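You operate a simulated robot arm through the tools that you are given. There is no shell and no other tool. Be economical: measure what you need, move in short steps, check, and stop when the job is done.

You are at the controls of a simulated robot arm. One attempt, no reset.

Task
Pull the yellow cap off the white pipe and sand off the burr.
Fine: the cap goes in the small tan tray; put the sanding block back. What is to be rubbed or washed off counts as gone when no trace of it is left.
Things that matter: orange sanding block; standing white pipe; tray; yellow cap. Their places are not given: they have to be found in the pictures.

Only the result counts: the job must be done as asked and must still hold three seconds after the hand-in. Knocking over, shifting, dropping, spilling or breaking anything else fails it. Lids that push on must go on centred and level and be pressed home; caps that screw on are set level and turned clockwise until they are tight.

Robot
A 7-joint arm with a two-finger parallel gripper, fixed in place. Base frame: the origin is at the foot of the arm, x ahead of it, y to its left, z up; the work surface is at about z = 0. Units: m, degrees, N and s.
With the tool pointing down near the work surface it reaches from about 0.24 to 0.62 m from the base axis. Its first joint turns from -66.0 to 66.0 degrees. Payload 2.6 kg.
Tool frame: the origin (TCP) lies between the finger pads and is the grasp point; the fingertips stand 0.03 m ahead of it; z points along the fingers, y is the line along which they close. The gripper opens to 0.094 m. The fingers are 0.028 m wide and 0.01 m thick; the gripper's body (0.05 by 0.096 m) begins 0.055 m behind the TCP.
Orientation is that of the tool frame in the base frame, as a unit quaternion [x, y, z, w]. With the fingers straight down and closing along the base's y, the tool's x points along the base's -x, its y along +y and its z along -z.

Tools
- The arm moves only by the tool send_rows. Its argument "moves" is a list of rows, each an object (a shift or turn left out is 0, a gripper value left out holds the last) with "grip": the opening, from 0 (shut) to 1 (fully open); "xyz": the shift along the tool's x, y, z in cm, a list of three; "rotation": the turn, a rotation vector about the tool's x, y, z in degrees, a list of three. In form: [{"grip": grip, "xyz": [tx, ty, tz], "rotation": [rx, ry, rz]}, ...]. A call has 1 to 20 rows; each row shifts and turns the commanded pose from where the row before left it, along the tool's axes as they then stand. A row lasts 0.2 s, in which the tool goes at most 0.05 m and 8.6 degrees; a call with a longer step from one row to the next is refused whole, and so is a gripper value outside its range. A pose out of reach is approached as far as the arm can. The call stops where the force on the tool passes 40 N (or 10 N more than at its start, if that is more) or the arm is blocked; 0.2 s more then pass. The fingers move at their own pace (about 0.072 m/s each) and stop on an object; they squeeze with about 42 N. The grip force told is the motor's: it shows also when the fingers shut on nothing. Time passes only in rows, and 0.2 s behind the last, so rows that do not move let the fingers close. It gives the time, the measured TCP pose, the force on the tool (base axes), the opening and the grip force at its end, in the units of the frame above (readings bear some noise), with the torque about the TCP (base axes, N m) and any sound that the robot's microphone picked up.
- Cameras (640 x 400 px; columns grow to the right, rows downward): "scene" is fixed at [0.0285, 0.4242, 0.5662]; the picture's right is [-0.84, -0.54, 0.00], its down [-0.30, 0.47, -0.83] and it looks along [0.45, -0.70, -0.56] (base axes); focal length 336 px, centre (320, 200). "wrist" rides on the gripper at [0.076, 0.014, -0.102] in the tool frame; the picture's right is [-0.18, 0.98, 0.00], its down [-0.75, -0.14, -0.64] and it looks along [-0.63, -0.12, 0.77] (tool axes); focal length 243 px, centre (320, 200).
- get_image(camera): a new picture of that camera. It takes no simulated time.
- pixel_to_xyz(camera, pixels): there is no depth. For up to 12 entries [column, row, z] of the newest picture of that camera ("zoom" is the newest enlarged one), the place [x, y] in the base frame at which the ray of that pixel passes the height z, good to about 0.003 m. It takes no simulated time.
- enlarge(camera, box): a new picture of the part [left, top, right, bottom] of that camera's present view, enlarged. It takes no simulated time.
- close_job(): hands the job in; it is judged then, once.

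Work in short steps. Measure before you move; look again where a grasp or a placing could have gone wrong, and mend it. You have 80 turns and 38 pictures in all, those below and enlarged ones among them. Open the gripper and draw the arm clear of the work before you hand the job in, unless the task says otherwise; then end with one line.

The tools are called after "Request:" as name(argument=value, ...) on one line, values as JSON. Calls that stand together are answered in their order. send_rows: Moves the arm, as the interface text tells. Its arguments: {"type":"object","properties":{"moves":{"type":"array","items":{"type":"object","properties":{"grip":{"type":"number"},"xyz":{"type":"array","items":{"type":"number"}},"rotation":{"type":"array","items":{"type":"number"}}}}}},"required":["moves"]} The other tools are called the same way: get_image (camera) takes a picture; pixel_to_xyz (camera, pixels) gives the place at which the rays of pixels pass given heights; enlarge (camera, box) takes an enlarged picture of a part of a camera's view; close_job () hands the job in.

At the start:

```text
t: 0.0
ee_pos: [0.4273, 0.0125, 0.3581]
tool_rot: [0.0, 1.0, 0.0, 0.0]
contact_force: [0.6, -0.2, -0.2]
torque: [0.0, 0.02, 0.01]
opening: 0.0939
gripper_force: 0.1
```

scene: 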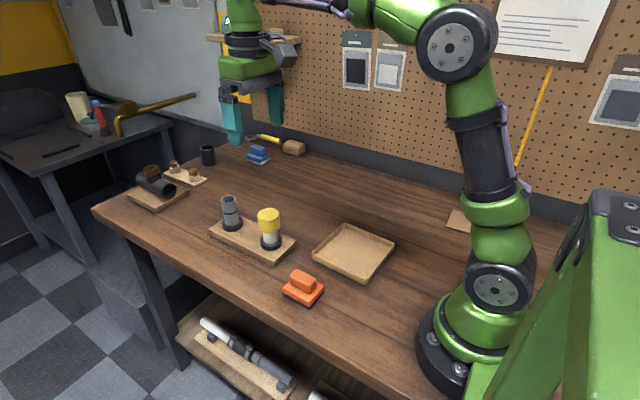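
wrist: 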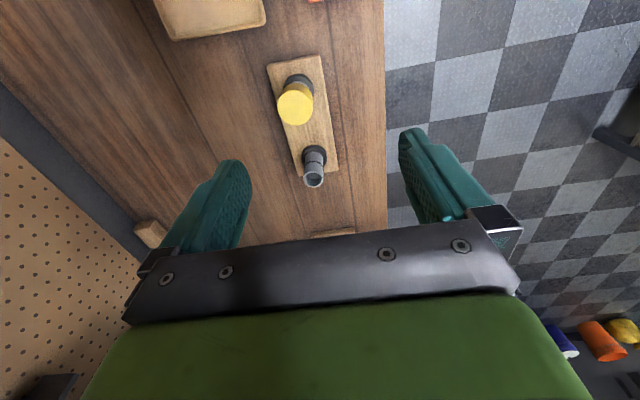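

The scene shows the yellow cap near (269,220), the block at (303,288) and the tray at (353,252). I enlarge that area to see detail.

Request:
enlarge(camera="scene", box=[200, 180, 400, 310])

Request:
enlarge(camera="wrist", box=[240, 0, 400, 200])

```text
3.08 times, centred on (300, 245) of scene
```

zoom: 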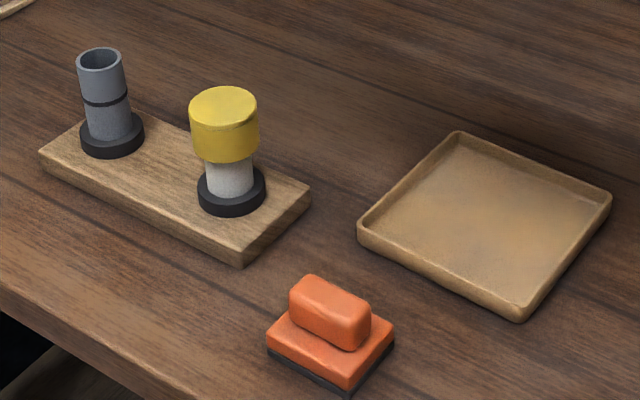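

```text
2.00 times, centred on (320, 100) of wrist
```

zoom: 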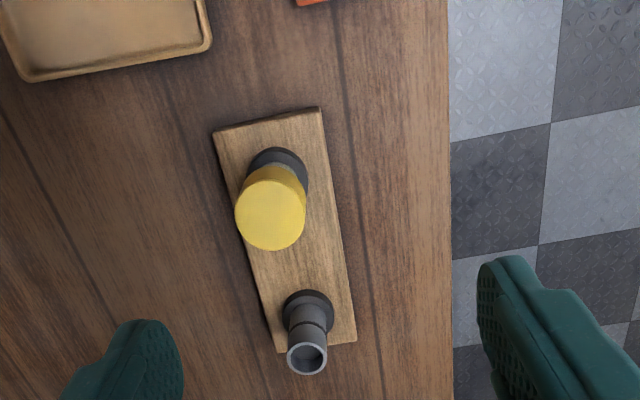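

I intersect scene and wrist rays: cap top at scene (268.5,213.5), wrist (295.5,103); base ring, block and tray corners too.

Request:
pixel_to_xyz(camera="scene", pixels=[[268.5, 213.5, 0.08], [268.5, 213.5, 0.1], [268.5, 213.5, 0.12], [271, 245, 0.02], [271, 245, 0.03], [303, 281, 0.03], [303, 281, 0.05], [349, 224, 0.015], [394, 243, 0.015], [364, 283, 0.015], [313, 254, 0.015], [353, 250, 0.005]])

Request:
pixel_to_xyz(camera="wrist", pixels=[[295.5, 103, 0.08], [295.5, 103, 0.1], [295.5, 103, 0.12], [299, 82, 0.02], [299, 82, 0.03], [313, 155, 0.03], [316.5, 179, 0.08], [316.5, 179, 0.1]])

```text
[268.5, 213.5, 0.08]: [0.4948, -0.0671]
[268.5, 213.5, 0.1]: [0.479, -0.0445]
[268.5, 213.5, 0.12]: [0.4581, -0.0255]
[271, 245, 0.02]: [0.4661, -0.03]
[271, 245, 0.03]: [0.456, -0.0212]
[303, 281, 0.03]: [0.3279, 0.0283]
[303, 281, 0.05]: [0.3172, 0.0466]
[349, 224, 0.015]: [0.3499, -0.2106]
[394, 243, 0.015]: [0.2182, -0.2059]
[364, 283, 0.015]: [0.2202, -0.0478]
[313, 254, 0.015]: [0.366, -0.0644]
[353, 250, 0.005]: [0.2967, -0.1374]
```

```text
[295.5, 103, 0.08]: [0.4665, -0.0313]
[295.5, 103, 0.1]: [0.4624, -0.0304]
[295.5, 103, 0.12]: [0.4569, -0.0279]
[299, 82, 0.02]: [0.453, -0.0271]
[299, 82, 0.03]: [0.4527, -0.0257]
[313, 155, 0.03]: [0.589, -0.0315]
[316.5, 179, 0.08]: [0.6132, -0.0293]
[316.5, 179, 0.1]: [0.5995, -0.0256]
```

Rays meet at the cap: about (0.457,-0.027), top z≈0.12, diameter ≈0.05, height ≈0.03. I move above it at z≈0.20 and look.

Request:
send_rows(moves=[{"grip": 1, "xyz": [-0.75, -0.99, 3.9]}, {"xyz": [-0.75, -0.99, 3.9]}, {"xyz": [-0.75, -0.99, 3.9]}, {"xyz": [-0.75, -0.98, 3.9]}, {}])

Request:
get_image(camera="wrist")

Request:
enlarge(camera="scene", box=[220, 160, 340, 260])

```text
t: 1.2
ee_pos: [0.4577, -0.0249, 0.201]
tool_rot: [0.001, 1.0, 0.0, 0.0]
contact_force: [0.5, -0.7, 0.5]
torque: [0.06, -0.01, -0.01]
opening: 0.0941
gripper_force: 0.1
```

```text
33 pictures are left
```

wrist: 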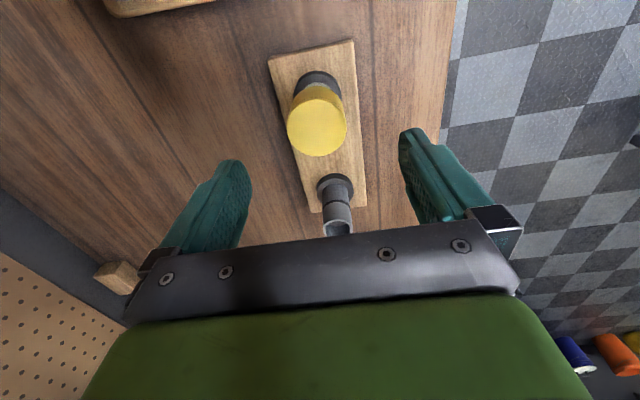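

```text
4.00 times, centred on (280, 210) of scene
```

zoom: 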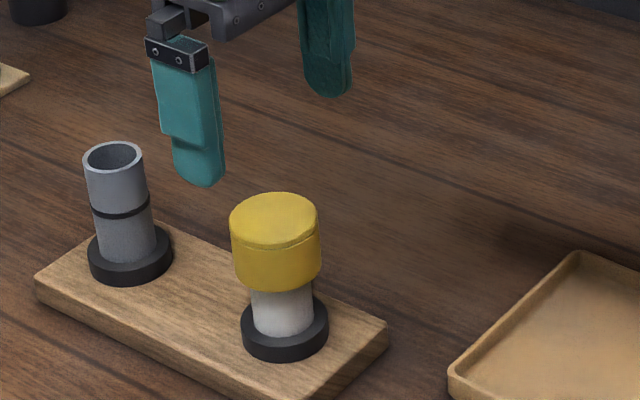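

The cap top is at wrist (316,124) and zoom (275,217). I recompute its place from this nearer view.

Request:
pixel_to_xyz(camera="wrist", pixels=[[317, 122, 0.11], [317, 122, 0.12], [317, 122, 0.13], [289, 117, 0.12], [347, 117, 0.12], [318, 84, 0.03], [336, 229, 0.11], [335, 186, 0.03]])

Request:
pixel_to_xyz(camera="zoom", pixels=[[275, 217, 0.11], [275, 217, 0.12], [275, 217, 0.13], [275, 285, 0.08], [275, 285, 0.09], [285, 325, 0.03], [113, 155, 0.1], [113, 155, 0.11]])

```text
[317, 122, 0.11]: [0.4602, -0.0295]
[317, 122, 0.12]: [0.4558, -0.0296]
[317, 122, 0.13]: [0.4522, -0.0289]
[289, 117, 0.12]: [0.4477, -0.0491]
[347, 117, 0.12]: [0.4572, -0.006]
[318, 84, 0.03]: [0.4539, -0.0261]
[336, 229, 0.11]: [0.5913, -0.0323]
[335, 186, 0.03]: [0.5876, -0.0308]
```

```text
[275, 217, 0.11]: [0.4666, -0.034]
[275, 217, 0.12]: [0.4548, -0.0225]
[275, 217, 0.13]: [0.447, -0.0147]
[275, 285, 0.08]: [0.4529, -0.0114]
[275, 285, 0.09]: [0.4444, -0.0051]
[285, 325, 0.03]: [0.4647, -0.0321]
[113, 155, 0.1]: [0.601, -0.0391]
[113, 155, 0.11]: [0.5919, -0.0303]
```

Cap: centre (0.456,-0.028), top ≈0.117, diameter ≈0.044, bottom ≈0.086. I lower to TCP z≈0.117 and close.

Request:
send_rows(moves=[{"xyz": [0.1, -0.3, 4]}, {"xyz": [0, 0, 3]}, {"xyz": [0, 0, 1.4]}, {}, {"grip": 0}, {"grip": 0}, {"grip": 0}, {"grip": 0}])

Request:
enlarge(camera="scene", box=[220, 160, 340, 260])

```text
t: 3.0
ee_pos: [0.4567, -0.0297, 0.1187]
tool_rot: [0.001, 1.0, -0.001, 0.0]
contact_force: [1.2, -6.7, -2.8]
torque: [-0.13, -0.01, -0.06]
opening: 0.0489
gripper_force: 41.9
```

```text
4.00 times, centred on (280, 210) of scene
```

zoom: 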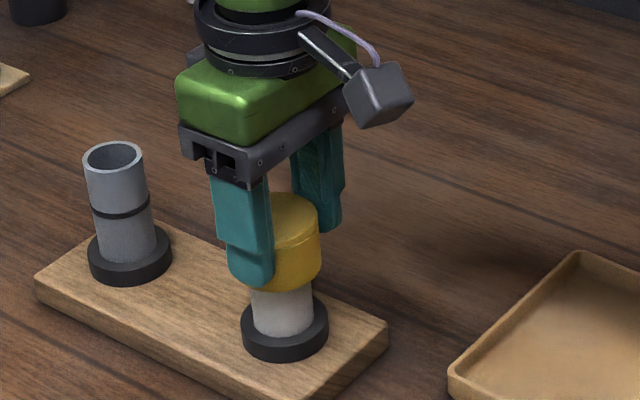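

Gripped with 0.049 m opening, side force -6.7 N in y. I ease a little toward -y and pull straight up slowly.

Request:
send_rows(moves=[{"xyz": [0, -0.1, 0]}, {"xyz": [0, 0, -0.2]}, {"xyz": [0, 0, -0.3]}, {"xyz": [0, 0, -0.4]}, {"xyz": [0, 0, -0.5]}, {"xyz": [0, 0, -0.5]}])

```text
t: 4.4
ee_pos: [0.4561, -0.0301, 0.1372]
tool_rot: [0.0, 1.0, -0.001, 0.0]
contact_force: [-0.4, -0.3, -0.1]
torque: [0.03, -0.03, 0.01]
opening: 0.0493
gripper_force: 41.4
```

Forces dropped to nothing with the opening held at 0.049; I rise straight up and check.

Request:
send_rows(moves=[{"xyz": [0, 0, -1.5]}, {"xyz": [0, 0, -2.5]}, {"xyz": [0, 0, -3]}, {"xyz": [0, 0, -1]}, {}])

Request:
enlarge(camera="scene", box=[220, 140, 340, 260])

```text
t: 5.6
ee_pos: [0.457, -0.0309, 0.2178]
tool_rot: [0.0, 1.0, 0.0, 0.001]
contact_force: [0.0, 0.1, -0.1]
torque: [0.01, -0.02, 0.04]
opening: 0.0491
gripper_force: 41.3
```

```text
3.33 times, centred on (280, 200) of scene
```

zoom: 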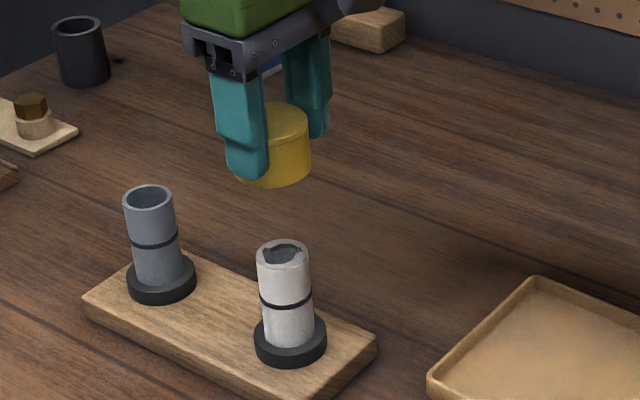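

The cap is in the gripper and the pipe's rim shows a dark burr. I carry the cap over the tray centre (0.29,-0.13).

Request:
send_rows(moves=[{"xyz": [4.2, -2.5, 0]}, {"xyz": [4.2, -2.5, 0]}, {"xyz": [4.2, -2.5, 0]}, {"xyz": [4.1, -2.4, 0]}, {"xyz": [0, 0, 4]}, {"xyz": [0, 0, 4]}, {"xyz": [0, 0, 4]}, {}])

Request:
get_image(camera="scene")

```text
t: 7.4
ee_pos: [0.2887, -0.1284, 0.0973]
tool_rot: [0.0, 1.0, 0.0, 0.0]
contact_force: [0.2, -0.3, -1.0]
torque: [-0.01, 0.01, 0.03]
opening: 0.0492
gripper_force: 42.9
```

```text
29 pictures are left
```

scene: 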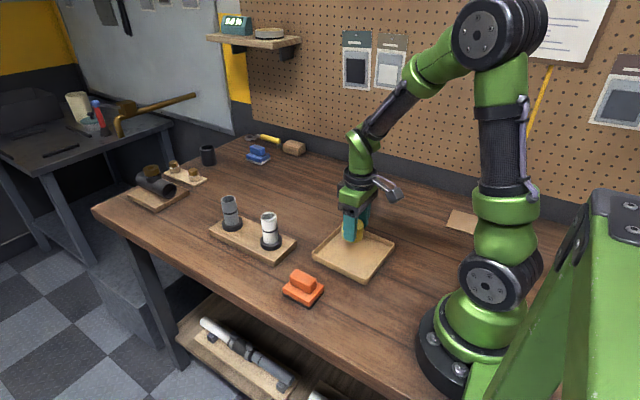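

The cap hangs above the tray at z≈0.097. I lower in small steps, expecting contact around TCP z 0.04.

Request:
send_rows(moves=[{"xyz": [0, 0, 3]}, {"xyz": [0, 0, 1.5]}, {"xyz": [0, 0, 0.5]}, {"xyz": [0, 0, 0.3]}, {}])

```text
t: 8.6
ee_pos: [0.2906, -0.1291, 0.0456]
tool_rot: [0.0, 1.0, 0.0, 0.001]
contact_force: [-1.5, -0.4, 4.2]
torque: [0.0, -0.09, 0.01]
opening: 0.0492
gripper_force: 41.9
stopped in row 5: the force on the tool passed its limit at 41 N (the readings are from after the stop); the commanded pose is now the measured one
```

Contact at z≈0.0456: the cap sits on the tray floor. I open and rise, then look.

Request:
send_rows(moves=[{"grip": 0.8}, {"grip": 1}, {"grip": 1}, {"xyz": [0, 0, -2]}, {"xyz": [0, 0, -4]}, {"xyz": [0, 0, -5]}, {"xyz": [0, 0, -5]}, {}])

Request:
enlarge(camera="scene", box=[240, 190, 400, 310])

```text
t: 10.4
ee_pos: [0.2881, -0.1283, 0.2056]
tool_rot: [0.001, 1.0, 0.0, 0.002]
contact_force: [-0.8, 0.6, 0.9]
torque: [0.01, -0.02, 0.01]
opening: 0.0939
gripper_force: 0.1
```

```text
3.33 times, centred on (320, 250) of scene
```

zoom: 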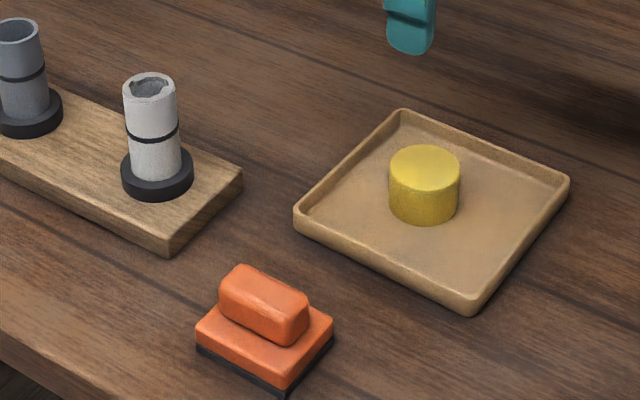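

The cap stands upright in the tray. Next I go above the block (~(0.32,0.035)) and view it from the wrist.

Request:
send_rows(moves=[{"xyz": [-0.8, 4.1, 0]}, {"xyz": [-0.8, 4.1, 0]}, {"xyz": [-0.8, 4.1, 0]}, {"xyz": [-0.8, 4.0, 0]}, {}])

Request:
enlarge(camera="wrist", box=[240, 20, 400, 120])

Request:
pixel_to_xyz(camera="zoom", pixels=[[320, 200, 0.0], [320, 200, 0.05]])

Request:
enlarge(camera="scene", box=[270, 260, 334, 310])

```text
t: 11.6
ee_pos: [0.3206, 0.0345, 0.2045]
tool_rot: [0.0, 1.0, 0.0, 0.002]
contact_force: [-0.3, 0.1, -0.2]
torque: [-0.01, -0.01, -0.01]
opening: 0.0941
gripper_force: 0.0
```

```text
4.00 times, centred on (320, 70) of wrist
```

zoom: 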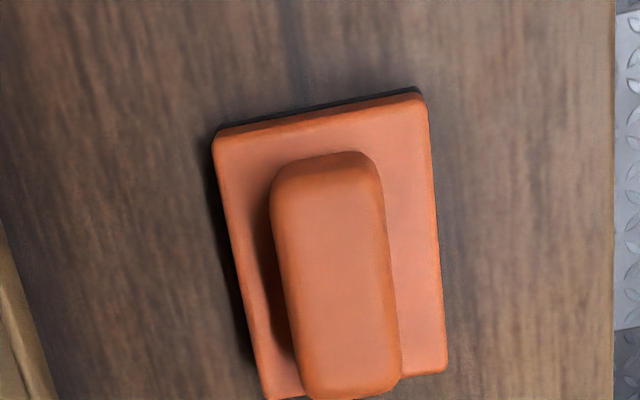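

```text
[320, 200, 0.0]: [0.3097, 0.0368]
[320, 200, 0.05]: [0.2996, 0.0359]
```

```text
8.00 times, centred on (302, 285) of scene
```

zoom: 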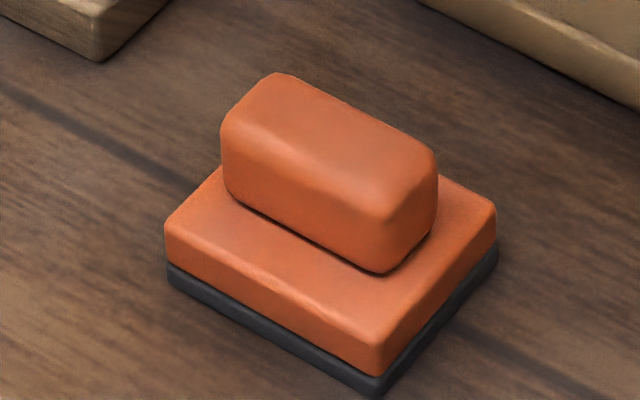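

The block's long axis lies roughly along x, handle on top. I measure handle ends and base corners in both views.

Request:
pixel_to_xyz(camera="wrist", pixels=[[322, 63, 0.045], [337.5, 116, 0.045], [309, 75, 0.045], [314, 107, 0.045], [335, 72, 0.045], [339, 106, 0.045], [294, 54, 0.018], [345, 44, 0.018], [351, 112, 0.018], [305, 118, 0.018]])

Request:
pixel_to_xyz(camera="zoom", pixels=[[378, 398, 0.0], [168, 282, 0.0], [498, 260, 0.0], [378, 365, 0.018], [166, 235, 0.018], [495, 215, 0.018], [330, 145, 0.045], [330, 145, 0.05], [330, 145, 0.04], [385, 272, 0.02], [225, 188, 0.02]])

```text
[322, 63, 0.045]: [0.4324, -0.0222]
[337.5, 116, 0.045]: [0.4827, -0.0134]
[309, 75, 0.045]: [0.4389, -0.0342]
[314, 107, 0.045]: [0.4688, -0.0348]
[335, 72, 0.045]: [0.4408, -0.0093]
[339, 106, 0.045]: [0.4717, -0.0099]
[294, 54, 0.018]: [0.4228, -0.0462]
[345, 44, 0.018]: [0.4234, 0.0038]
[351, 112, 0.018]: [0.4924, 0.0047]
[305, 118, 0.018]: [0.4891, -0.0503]
```

```text
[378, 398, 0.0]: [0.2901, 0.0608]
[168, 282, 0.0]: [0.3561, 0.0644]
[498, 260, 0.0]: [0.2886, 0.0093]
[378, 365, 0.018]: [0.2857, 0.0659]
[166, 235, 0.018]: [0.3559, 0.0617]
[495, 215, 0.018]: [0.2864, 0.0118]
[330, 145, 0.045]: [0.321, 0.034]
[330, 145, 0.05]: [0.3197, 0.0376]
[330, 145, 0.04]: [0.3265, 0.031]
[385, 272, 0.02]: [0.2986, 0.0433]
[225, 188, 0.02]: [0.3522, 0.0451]
```

Correcting for the older wrist pose, the block's centre is (0.320,0.037), handle 0.025 wide in y, top ≈0.047. I lower to TCP z≈0.054 around the handle and close.

Request:
send_rows(moves=[{"xyz": [0, 0.25, 4.5]}, {"xyz": [0, 0, 4.5]}, {"xyz": [0, 0, 3.5]}, {"xyz": [0, 0, 2]}, {"xyz": [0, 0, 0.5]}, {}])

Request:
enlarge(camera="scene", box=[254, 230, 350, 310])

```text
t: 13.0
ee_pos: [0.3217, 0.0351, 0.0556]
tool_rot: [0.001, 1.0, 0.0, 0.001]
contact_force: [-0.3, -0.2, 0.0]
torque: [0.0, 0.0, -0.03]
opening: 0.0937
gripper_force: 0.0
```

```text
5.00 times, centred on (302, 270) of scene
```

zoom: 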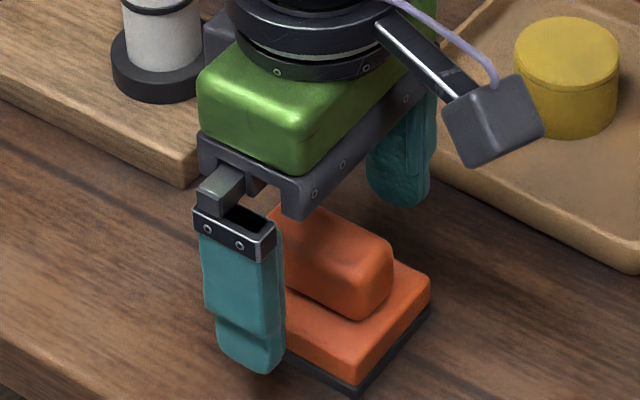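

The fingers straddle the handle with tips just above the base. I close and let it settle.

Request:
send_rows(moves=[{"xyz": [0, 0.1, 0.2]}, {"grip": 0}, {"grip": 0}, {"grip": 0}, {"grip": 0}, {"grip": 0}])

```text
t: 14.4
ee_pos: [0.3224, 0.0375, 0.0523]
tool_rot: [0.001, 1.0, 0.0, 0.002]
contact_force: [0.4, -0.3, -0.4]
torque: [0.0, -0.01, 0.01]
opening: 0.055
gripper_force: 41.6
```

Opening stopped at 0.055, wider than the handle's 0.025, so the tips may be pinching the base. I look.

Request:
enlarge(camera="scene", box=[254, 230, 350, 310])

```text
5.00 times, centred on (302, 270) of scene
```

zoom: 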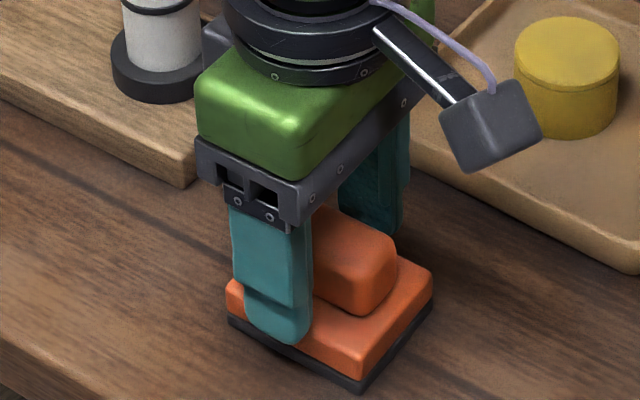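

The tips are on the base's sides. I open, rise 0.6 cm and close on the handle.

Request:
send_rows(moves=[{"grip": 0.8}, {"grip": 0.8}, {"xyz": [0, 0, -0.5]}, {"grip": 0.8}, {"grip": 0}, {"grip": 0}, {"grip": 0}, {"grip": 0}])

Request:
enlarge(camera="scene", box=[254, 230, 350, 310])

```text
t: 16.2
ee_pos: [0.3225, 0.0372, 0.0595]
tool_rot: [0.001, 1.0, 0.0, 0.003]
contact_force: [-3.5, -3.4, 19.9]
torque: [-0.1, 0.3, 0.0]
opening: 0.0269
gripper_force: 41.8
```

```text
5.00 times, centred on (302, 270) of scene
```

zoom: 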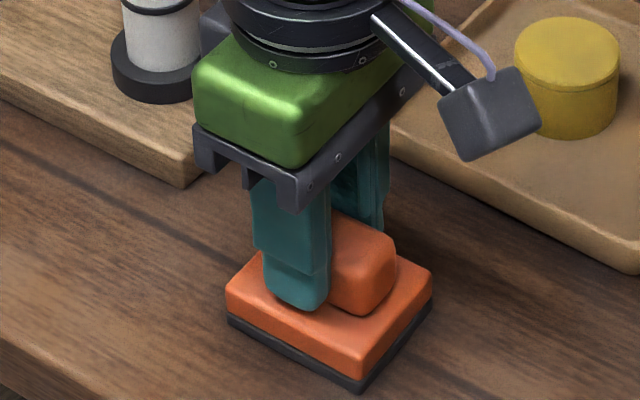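

Now it grips the handle (opening 0.027). I lift and take a close look at the pipe's rim.

Request:
send_rows(moves=[{"xyz": [0, 0, -2]}, {"xyz": [0, 0, -4]}, {"xyz": [0, 0, -4]}, {"xyz": [0, 0, -4]}, {"xyz": [0, 0, -3]}, {}])

Request:
enlarge(camera="scene", box=[246, 205, 294, 255])

Request:
get_image(camera="wrist")

```text
t: 17.6
ee_pos: [0.3229, 0.038, 0.2291]
tool_rot: [0.0, 1.0, 0.0, 0.002]
contact_force: [0.0, -0.7, -1.3]
torque: [0.02, -0.02, -0.03]
opening: 0.027
gripper_force: 41.8
```

```text
8.00 times, centred on (270, 230) of scene
```

zoom: 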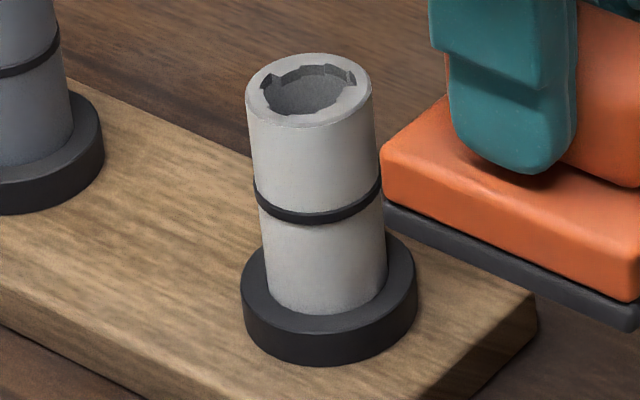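

```text
21 pictures are left
```

wrist: 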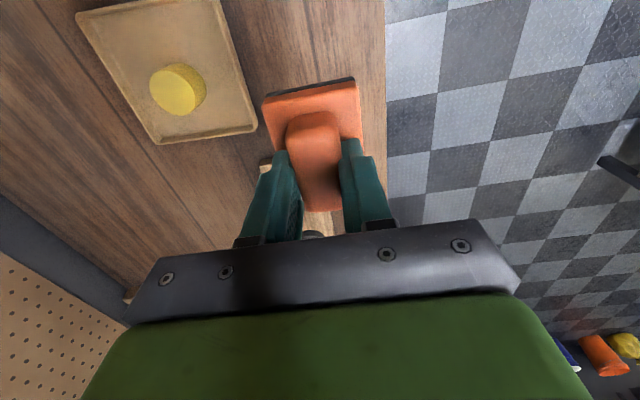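

The rim's inner edge shows dark jagged burr, zoom (308,85). I measure the rim's height along its axis.

Request:
pixel_to_xyz(camera="zoom", pixels=[[310, 90, 0.105], [310, 90, 0.11], [310, 90, 0.115], [310, 90, 0.12], [328, 300, 0.03], [248, 85, 0.112], [373, 85, 0.112]])

```text
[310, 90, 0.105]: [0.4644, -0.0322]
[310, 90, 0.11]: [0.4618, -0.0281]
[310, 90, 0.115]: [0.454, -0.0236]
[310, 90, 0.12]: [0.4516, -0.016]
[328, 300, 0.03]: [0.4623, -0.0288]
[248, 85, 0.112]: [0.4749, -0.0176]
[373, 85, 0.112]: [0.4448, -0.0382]
```

Rim at z≈0.111 at (0.457,-0.028); contact is expected near TCP z 0.17. I go above and lower to 0.185.

Request:
send_rows(moves=[{"xyz": [-3.4, -1.65, 0]}, {"xyz": [-3.4, -1.65, 0]}, {"xyz": [-3.4, -1.65, 0]}, {"xyz": [-3.3, -1.65, 0]}, {}, {"xyz": [0, 0, 2.5]}, {"xyz": [0, 0, 1.5]}, {}])

Request:
enlarge(camera="scene", box=[230, 165, 310, 255])

```text
t: 19.4
ee_pos: [0.4567, -0.0267, 0.1869]
tool_rot: [0.001, 1.0, 0.0, 0.003]
contact_force: [0.3, 0.1, -1.3]
torque: [-0.02, 0.03, 0.01]
opening: 0.0268
gripper_force: 42.4
```

```text
4.44 times, centred on (270, 210) of scene
```

zoom: 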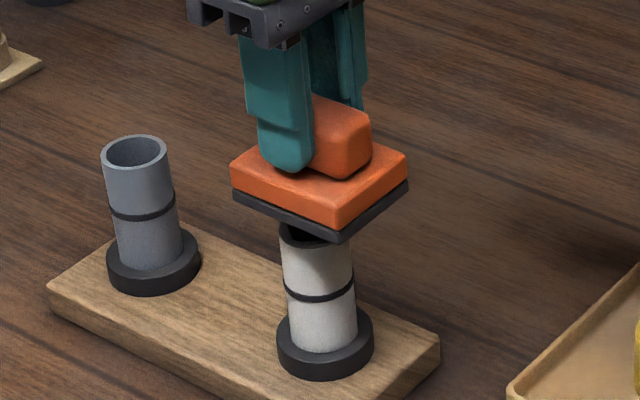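

The block hovers just over the pipe. I lower in small steps until contact.

Request:
send_rows(moves=[{"xyz": [0, 0, 0.5]}, {"xyz": [0, 0, 0.4]}, {"xyz": [0, 0, 0.3]}, {"xyz": [0, 0, 0.2]}, {}])

```text
t: 20.6
ee_pos: [0.4567, -0.0283, 0.1737]
tool_rot: [0.001, 1.0, -0.001, 0.002]
contact_force: [0.7, -0.1, -0.5]
torque: [0.01, 0.0, 0.0]
opening: 0.0268
gripper_force: 41.9
```

Request:
send_rows(moves=[{"xyz": [0, 0, 0.2]}, {"xyz": [0, 0, 0.2]}, {}])

```text
t: 21.4
ee_pos: [0.457, -0.029, 0.1686]
tool_rot: [0.001, 1.0, 0.0, 0.002]
contact_force: [-0.3, -0.5, -1.1]
torque: [-0.01, -0.01, 0.0]
opening: 0.0268
gripper_force: 42.5
```

No contact at 0.1686 yet; I go on in 1 mm steps.

Request:
send_rows(moves=[{"xyz": [0, 0, 0.1]}, {"xyz": [0, 0, 0.1]}, {}])

```text
t: 22.2
ee_pos: [0.457, -0.0294, 0.1679]
tool_rot: [0.001, 1.0, 0.001, 0.001]
contact_force: [0.5, -0.5, 0.0]
torque: [0.0, -0.01, 0.01]
opening: 0.0268
gripper_force: 42.2
```

Request:
send_rows(moves=[{"xyz": [0, 0, 0.1]}, {"xyz": [0, 0, 0.1]}, {}])

Request:
enlarge(camera="scene", box=[246, 190, 294, 240])

```text
t: 23.0
ee_pos: [0.4571, -0.0279, 0.1663]
tool_rot: [0.002, 1.0, 0.001, 0.001]
contact_force: [0.0, 0.0, -0.5]
torque: [-0.02, 0.0, 0.0]
opening: 0.0271
gripper_force: 42.2
```

```text
8.00 times, centred on (270, 215) of scene
```

zoom: 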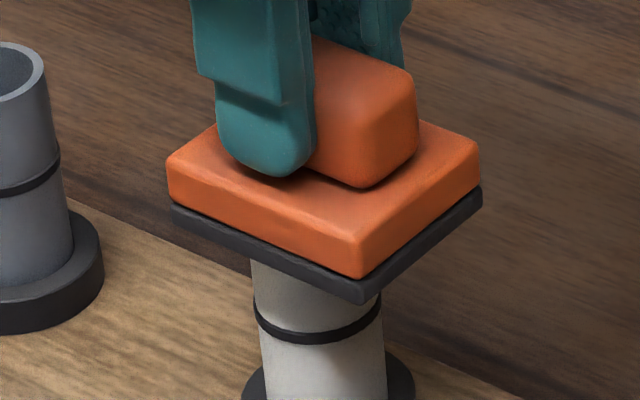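

Very close now, still no force. I continue down by 1 mm steps.

Request:
send_rows(moves=[{"xyz": [0, 0, 0.1]}, {"xyz": [0, 0, 0.1]}, {}])

```text
t: 23.8
ee_pos: [0.458, -0.0285, 0.1635]
tool_rot: [0.0, 1.0, 0.001, 0.003]
contact_force: [0.4, 0.2, 0.4]
torque: [0.0, -0.01, -0.02]
opening: 0.0269
gripper_force: 41.8
```

Request:
send_rows(moves=[{"xyz": [0, 0, 0.1]}, {"xyz": [0, 0, 0.1]}, {}])

```text
t: 24.6
ee_pos: [0.458, -0.0273, 0.1637]
tool_rot: [0.001, 1.0, 0.0, 0.004]
contact_force: [-6.2, 1.1, 16.8]
torque: [0.04, 0.16, 0.0]
opening: 0.0268
gripper_force: 41.8
```

Contact at z≈0.1637 with ~17 N. I rub with gentle strokes of about ±0.8 cm in x and y.

Request:
send_rows(moves=[{"xyz": [0.4, 0, 0]}, {"xyz": [0.4, 0, 0]}, {"xyz": [-0.4, 0, 0]}, {"xyz": [-0.4, 0, 0]}, {"xyz": [-0.4, 0, 0]}, {"xyz": [-0.4, 0, 0]}, {"xyz": [0.4, 0, 0]}, {"xyz": [0.4, 0, 0]}, {"xyz": [0, 0.4, 0]}, {"xyz": [0, 0.4, 0]}, {"xyz": [0, -0.4, 0]}, {"xyz": [0, -0.4, 0]}, {"xyz": [0, -0.4, 0]}, {"xyz": [0, -0.4, 0]}, {"xyz": [0, 0.4, 0]}, {"xyz": [0, 0.4, 0]}])

```text
t: 28.0
ee_pos: [0.4578, -0.0312, 0.1636]
tool_rot: [0.002, 1.0, -0.002, 0.004]
contact_force: [-0.1, -6.7, 25.5]
torque: [-0.24, -0.08, 0.0]
opening: 0.0267
gripper_force: 42.2
```

The strokes ran without a stop at 25 N. I rub some more, then lift and check the rim.

Request:
send_rows(moves=[{"xyz": [0.5, 0, 0]}, {"xyz": [0.5, 0, 0]}, {"xyz": [-0.5, 0, 0]}, {"xyz": [-0.5, 0, 0]}, {"xyz": [-0.5, 0, 0]}, {"xyz": [-0.5, 0, 0]}, {"xyz": [0.5, 0, 0]}, {"xyz": [0.5, 0, 0]}, {"xyz": [0.5, 0, 0]}, {"xyz": [0.5, 0, 0]}, {"xyz": [-0.5, 0, 0]}, {"xyz": [-0.5, 0, 0]}, {"xyz": [0, 0.5, 0]}, {"xyz": [0, 0.4, 0]}, {"xyz": [0, -0.5, 0]}, {"xyz": [0, -0.4, 0]}, {"xyz": [0, -0.5, 0]}, {"xyz": [0, 0.5, 0]}])

Request:
send_rows(moves=[{"xyz": [0, 0, -0.5]}, {"xyz": [0, 0, -2]}, {"xyz": [0, 0, -4]}, {"xyz": [0, 0, -1]}, {}])

Request:
enlarge(camera="scene", box=[246, 200, 294, 250])

```text
t: 31.8
ee_pos: [0.4571, -0.0304, 0.164]
tool_rot: [0.002, 1.0, -0.002, 0.003]
contact_force: [-4.8, -2.2, 28.2]
torque: [0.0, 0.14, -0.03]
opening: 0.0268
gripper_force: 42.3
```

```text
t: 33.0
ee_pos: [0.4579, -0.0306, 0.2372]
tool_rot: [0.0, 1.0, -0.001, 0.002]
contact_force: [0.5, -0.5, -0.4]
torque: [0.0, -0.03, -0.02]
opening: 0.0268
gripper_force: 42.1
```

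```text
8.00 times, centred on (270, 225) of scene
```

zoom: 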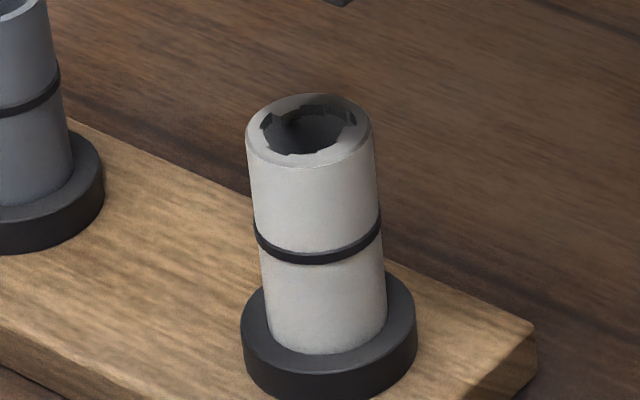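

The rim still shows dark jagged patches at zoom (270,125) and (345,115), though the arm shadows it. I move aside to +y and look with both cameras.

Request:
send_rows(moves=[{"xyz": [-0.5, 4.0, 0]}, {"xyz": [-0.5, 4.0, 0]}, {}])

Request:
enlarge(camera="wrist", box=[160, 0, 320, 160])

```text
t: 33.8
ee_pos: [0.4677, 0.0506, 0.2369]
tool_rot: [0.0, 1.0, 0.0, 0.002]
contact_force: [-0.4, 0.2, -0.9]
torque: [0.03, 0.0, 0.04]
opening: 0.0269
gripper_force: 42.6
```

```text
2.50 times, centred on (240, 80) of wrist
```

zoom: 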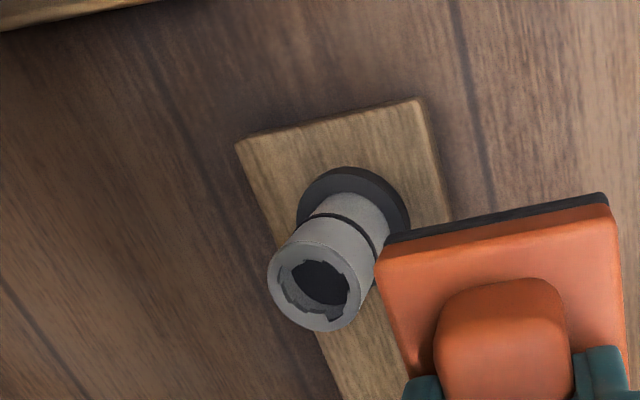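

Dark patches remain around the bore at zoom (320,285). I enlarge more closely: wrist area about (225–260, 95–135).

Request:
enlarge(camera="wrist", box=[220, 90, 260, 140])

Request:
enlarge(camera="scene", box=[256, 205, 284, 225])

```text
8.00 times, centred on (240, 115) of wrist
```

zoom: 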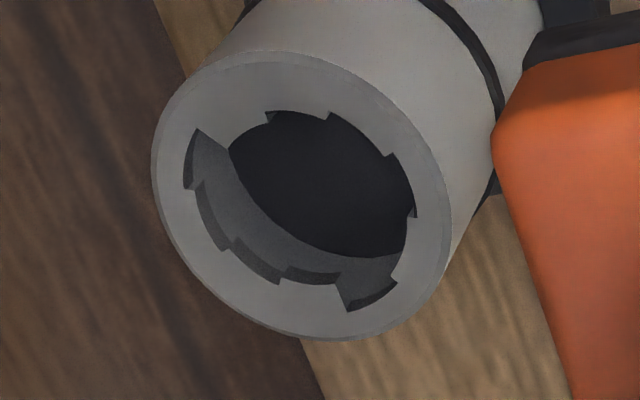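

```text
16.00 times, centred on (270, 215) of scene
```

zoom: 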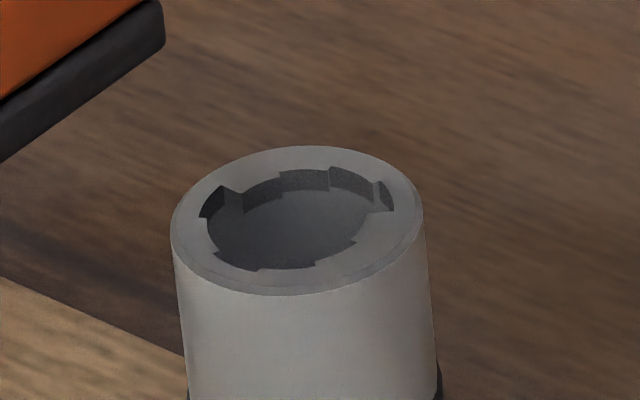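

Comparing pictures, the ragged white lip at the bore's edge looks the same as before, so more thorough rubbing is needed. I go back over the rim and press anew.

Request:
send_rows(moves=[{"xyz": [0.5, -4.0, 0]}, {"xyz": [0.5, -3.9, 0]}, {}, {"xyz": [0, 0, 4]}, {"xyz": [0, 0, 2.5]}, {"xyz": [0, 0, 0.6]}, {}, {"xyz": [0, 0, 0.15]}, {"xyz": [0, 0, 0.1]}, {}])

```text
t: 36.0
ee_pos: [0.4575, -0.0281, 0.1634]
tool_rot: [0.001, 1.0, -0.001, 0.002]
contact_force: [0.0, -0.7, 1.0]
torque: [0.02, 0.05, 0.0]
opening: 0.027
gripper_force: 41.9
```

Just touching (1 N). I press 1.5 mm more and make longer strokes in x.

Request:
send_rows(moves=[{"xyz": [0, 0, 0.15]}, {"xyz": [0.8, 0, 0]}, {"xyz": [0.8, 0, 0]}, {"xyz": [-0.8, 0, 0]}, {"xyz": [-0.8, 0, 0]}, {"xyz": [-0.8, 0, 0]}, {"xyz": [-0.8, 0, 0]}, {"xyz": [0.8, 0, 0]}, {"xyz": [0.8, 0, 0]}, {"xyz": [0.8, 0, 0]}, {"xyz": [0.8, 0, 0]}, {"xyz": [-0.8, 0, 0]}, {"xyz": [-0.8, 0, 0]}, {"xyz": [-0.8, 0, 0]}, {"xyz": [-0.8, 0, 0]}, {"xyz": [0.8, 0, 0]}, {"xyz": [0.8, 0, 0]}])

```text
t: 39.6
ee_pos: [0.4586, -0.0278, 0.1633]
tool_rot: [0.0, 1.0, -0.001, 0.004]
contact_force: [6.3, -0.1, 17.5]
torque: [-0.02, -0.31, -0.02]
opening: 0.027
gripper_force: 41.8
```

17 N and a friction of 6 N: rubbing truly happens. I add y strokes and diagonals, then lift and look.

Request:
send_rows(moves=[{"xyz": [0, 0.7, 0]}, {"xyz": [0, 0.5, 0]}, {"xyz": [0, -0.6, 0]}, {"xyz": [0, -0.6, 0]}, {"xyz": [0, -0.6, 0]}, {"xyz": [0, -0.6, 0]}, {"xyz": [0, 0.6, 0]}, {"xyz": [0, 0.6, 0]}, {"xyz": [0, 0.6, 0]}, {"xyz": [0, 0.6, 0]}, {"xyz": [0, -0.6, 0]}, {"xyz": [0, -0.6, 0]}, {"xyz": [0.7, 0.6, 0]}, {"xyz": [-0.7, -0.6, 0]}, {"xyz": [-0.7, -0.6, 0]}, {"xyz": [0.7, 0.6, 0]}, {"xyz": [0.7, -0.6, 0]}, {"xyz": [-0.7, 0.6, 0]}, {"xyz": [-0.7, 0.6, 0]}, {"xyz": [0.7, -0.6, 0]}])

Request:
send_rows(moves=[{"xyz": [0, 0, -0.5]}, {"xyz": [0, 0, -2]}, {"xyz": [0, 0, -4]}, {"xyz": [-0.5, 4, -1]}, {"xyz": [-0.5, 4, 0]}, {}])

Request:
enlarge(camera="wrist", box=[220, 90, 260, 140])

Request:
enlarge(camera="scene", box=[256, 205, 284, 225])

```text
t: 43.8
ee_pos: [0.4587, -0.0258, 0.1628]
tool_rot: [-0.001, 1.0, 0.0, 0.004]
contact_force: [4.6, 4.7, 19.7]
torque: [0.13, -0.26, -0.01]
opening: 0.0272
gripper_force: 42.3
```

```text
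t: 45.2
ee_pos: [0.4681, 0.0516, 0.2381]
tool_rot: [0.001, 1.0, 0.0, 0.002]
contact_force: [-0.3, 0.1, -1.0]
torque: [-0.01, 0.02, 0.0]
opening: 0.0272
gripper_force: 41.7
```

```text
8.00 times, centred on (240, 115) of wrist
```

zoom: 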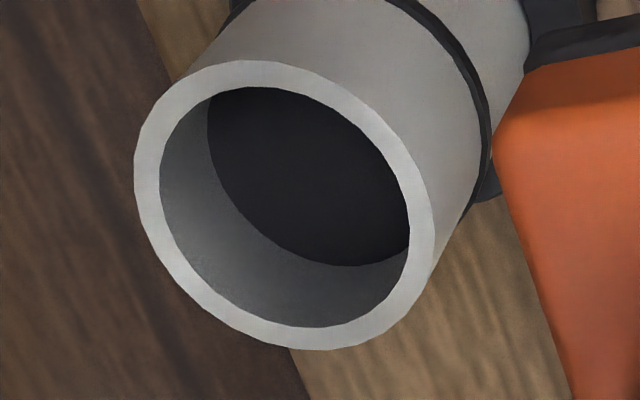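

```text
16.00 times, centred on (270, 215) of scene
```

zoom: 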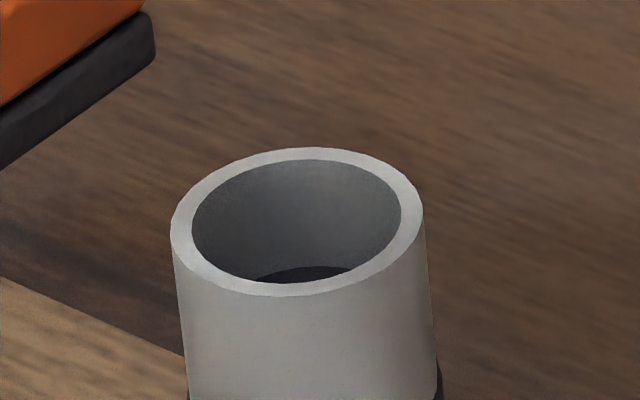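

The burr is gone: the rim is clean and round. I carry the block back over its old place (TCP (0.3225,0.0372)) and lower to just above the table.

Request:
send_rows(moves=[{"xyz": [3.65, -0.35, 0]}, {"xyz": [3.65, -0.35, 0]}, {"xyz": [3.65, -0.35, 0]}, {"xyz": [3.65, -0.35, 0]}, {}, {"xyz": [0, 0, 4.5]}, {"xyz": [0, 0, 4.5]}, {"xyz": [0, 0, 4.5]}, {"xyz": [0, 0, 2.5]}, {"xyz": [0, 0, 1]}, {}])

Request:
enlarge(camera="scene", box=[254, 230, 350, 310])

```text
t: 47.6
ee_pos: [0.3216, 0.0378, 0.0651]
tool_rot: [0.001, 1.0, 0.0, 0.001]
contact_force: [-0.3, -0.2, -1.0]
torque: [-0.02, 0.03, 0.0]
opening: 0.0267
gripper_force: 41.9
```

```text
5.00 times, centred on (302, 270) of scene
```

zoom: 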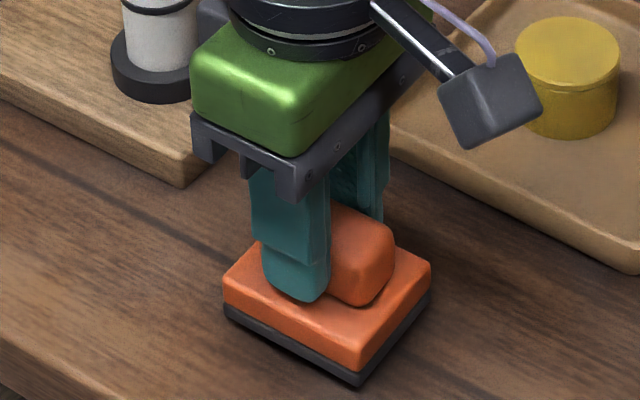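

The block hovers a few mm above its old spot. I lower in small steps to touch.

Request:
send_rows(moves=[{"xyz": [0, 0, 0.2]}, {"xyz": [0, 0, 0.2]}, {"xyz": [0, 0, 0.1]}, {}])

```text
t: 48.6
ee_pos: [0.3216, 0.0388, 0.0619]
tool_rot: [0.001, 1.0, 0.0, 0.001]
contact_force: [0.9, -0.3, -0.7]
torque: [-0.01, -0.01, -0.01]
opening: 0.027
gripper_force: 41.9
```

Request:
send_rows(moves=[{"xyz": [0, -0.1, 0.1]}, {"xyz": [0, 0, 0.1]}, {}])

```text
t: 49.4
ee_pos: [0.3218, 0.0369, 0.0594]
tool_rot: [0.0, 1.0, -0.001, 0.002]
contact_force: [0.3, 0.4, -0.7]
torque: [-0.02, 0.01, -0.02]
opening: 0.0272
gripper_force: 42.5
```

Still no contact; 1 mm more at a time.

Request:
send_rows(moves=[{"xyz": [0, 0, 0.1]}, {"xyz": [0, 0, 0.1]}, {}])

```text
t: 50.2
ee_pos: [0.3219, 0.0381, 0.0586]
tool_rot: [0.002, 1.0, 0.0, 0.003]
contact_force: [-8.6, -2.3, 34.1]
torque: [-0.08, 1.22, 0.03]
opening: 0.0271
gripper_force: 42.2
```

The block is on the table (34 N). I ease up 1 mm, open just enough, and rise.

Request:
send_rows(moves=[{"xyz": [0, 0, -0.1]}, {"grip": 0.5}, {"grip": 0.7}, {"grip": 0.7}, {"xyz": [0, 0, -2]}, {"xyz": [0, 0, -4]}, {"xyz": [0, 0, -5]}, {"xyz": [0, 0, -5]}, {"xyz": [0, 0, -5]}, {}])

Request:
get_image(camera="scene")

Request:
enlarge(camera="scene", box=[270, 260, 334, 310])

```text
t: 52.4
ee_pos: [0.321, 0.038, 0.2701]
tool_rot: [0.0, 1.0, 0.001, 0.002]
contact_force: [0.0, 0.6, 0.4]
torque: [0.02, -0.03, -0.05]
opening: 0.066
gripper_force: 0.0
```

```text
11 pictures are left
```

scene: 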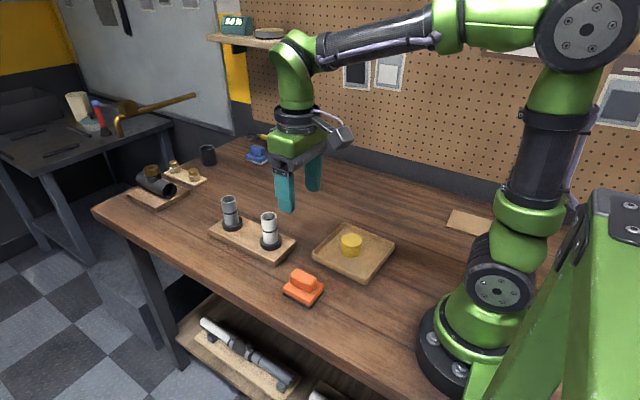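

```text
8.00 times, centred on (302, 285) of scene
```

zoom: 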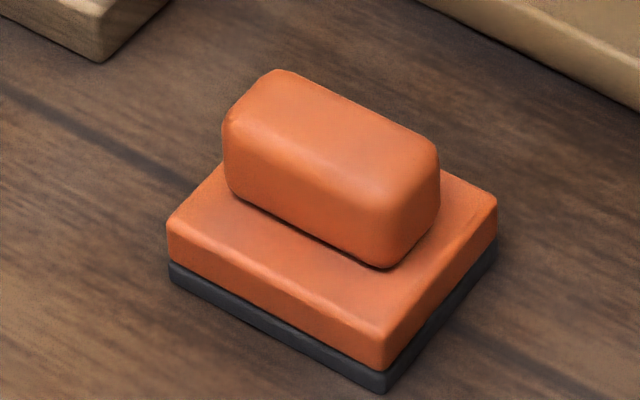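

The block is back within about 1 mm of its old place, the cap is in the tray, the rim is clean and the arm is clear with the gripper open. I hand in.

Request:
close_job()

```text
The job is handed in.
```

The yellow cap is in the tan tray, the burr is sanded off the white pipe with no trace left in the close-up pictures, and the sanding block is back in its place. The job is handed in.
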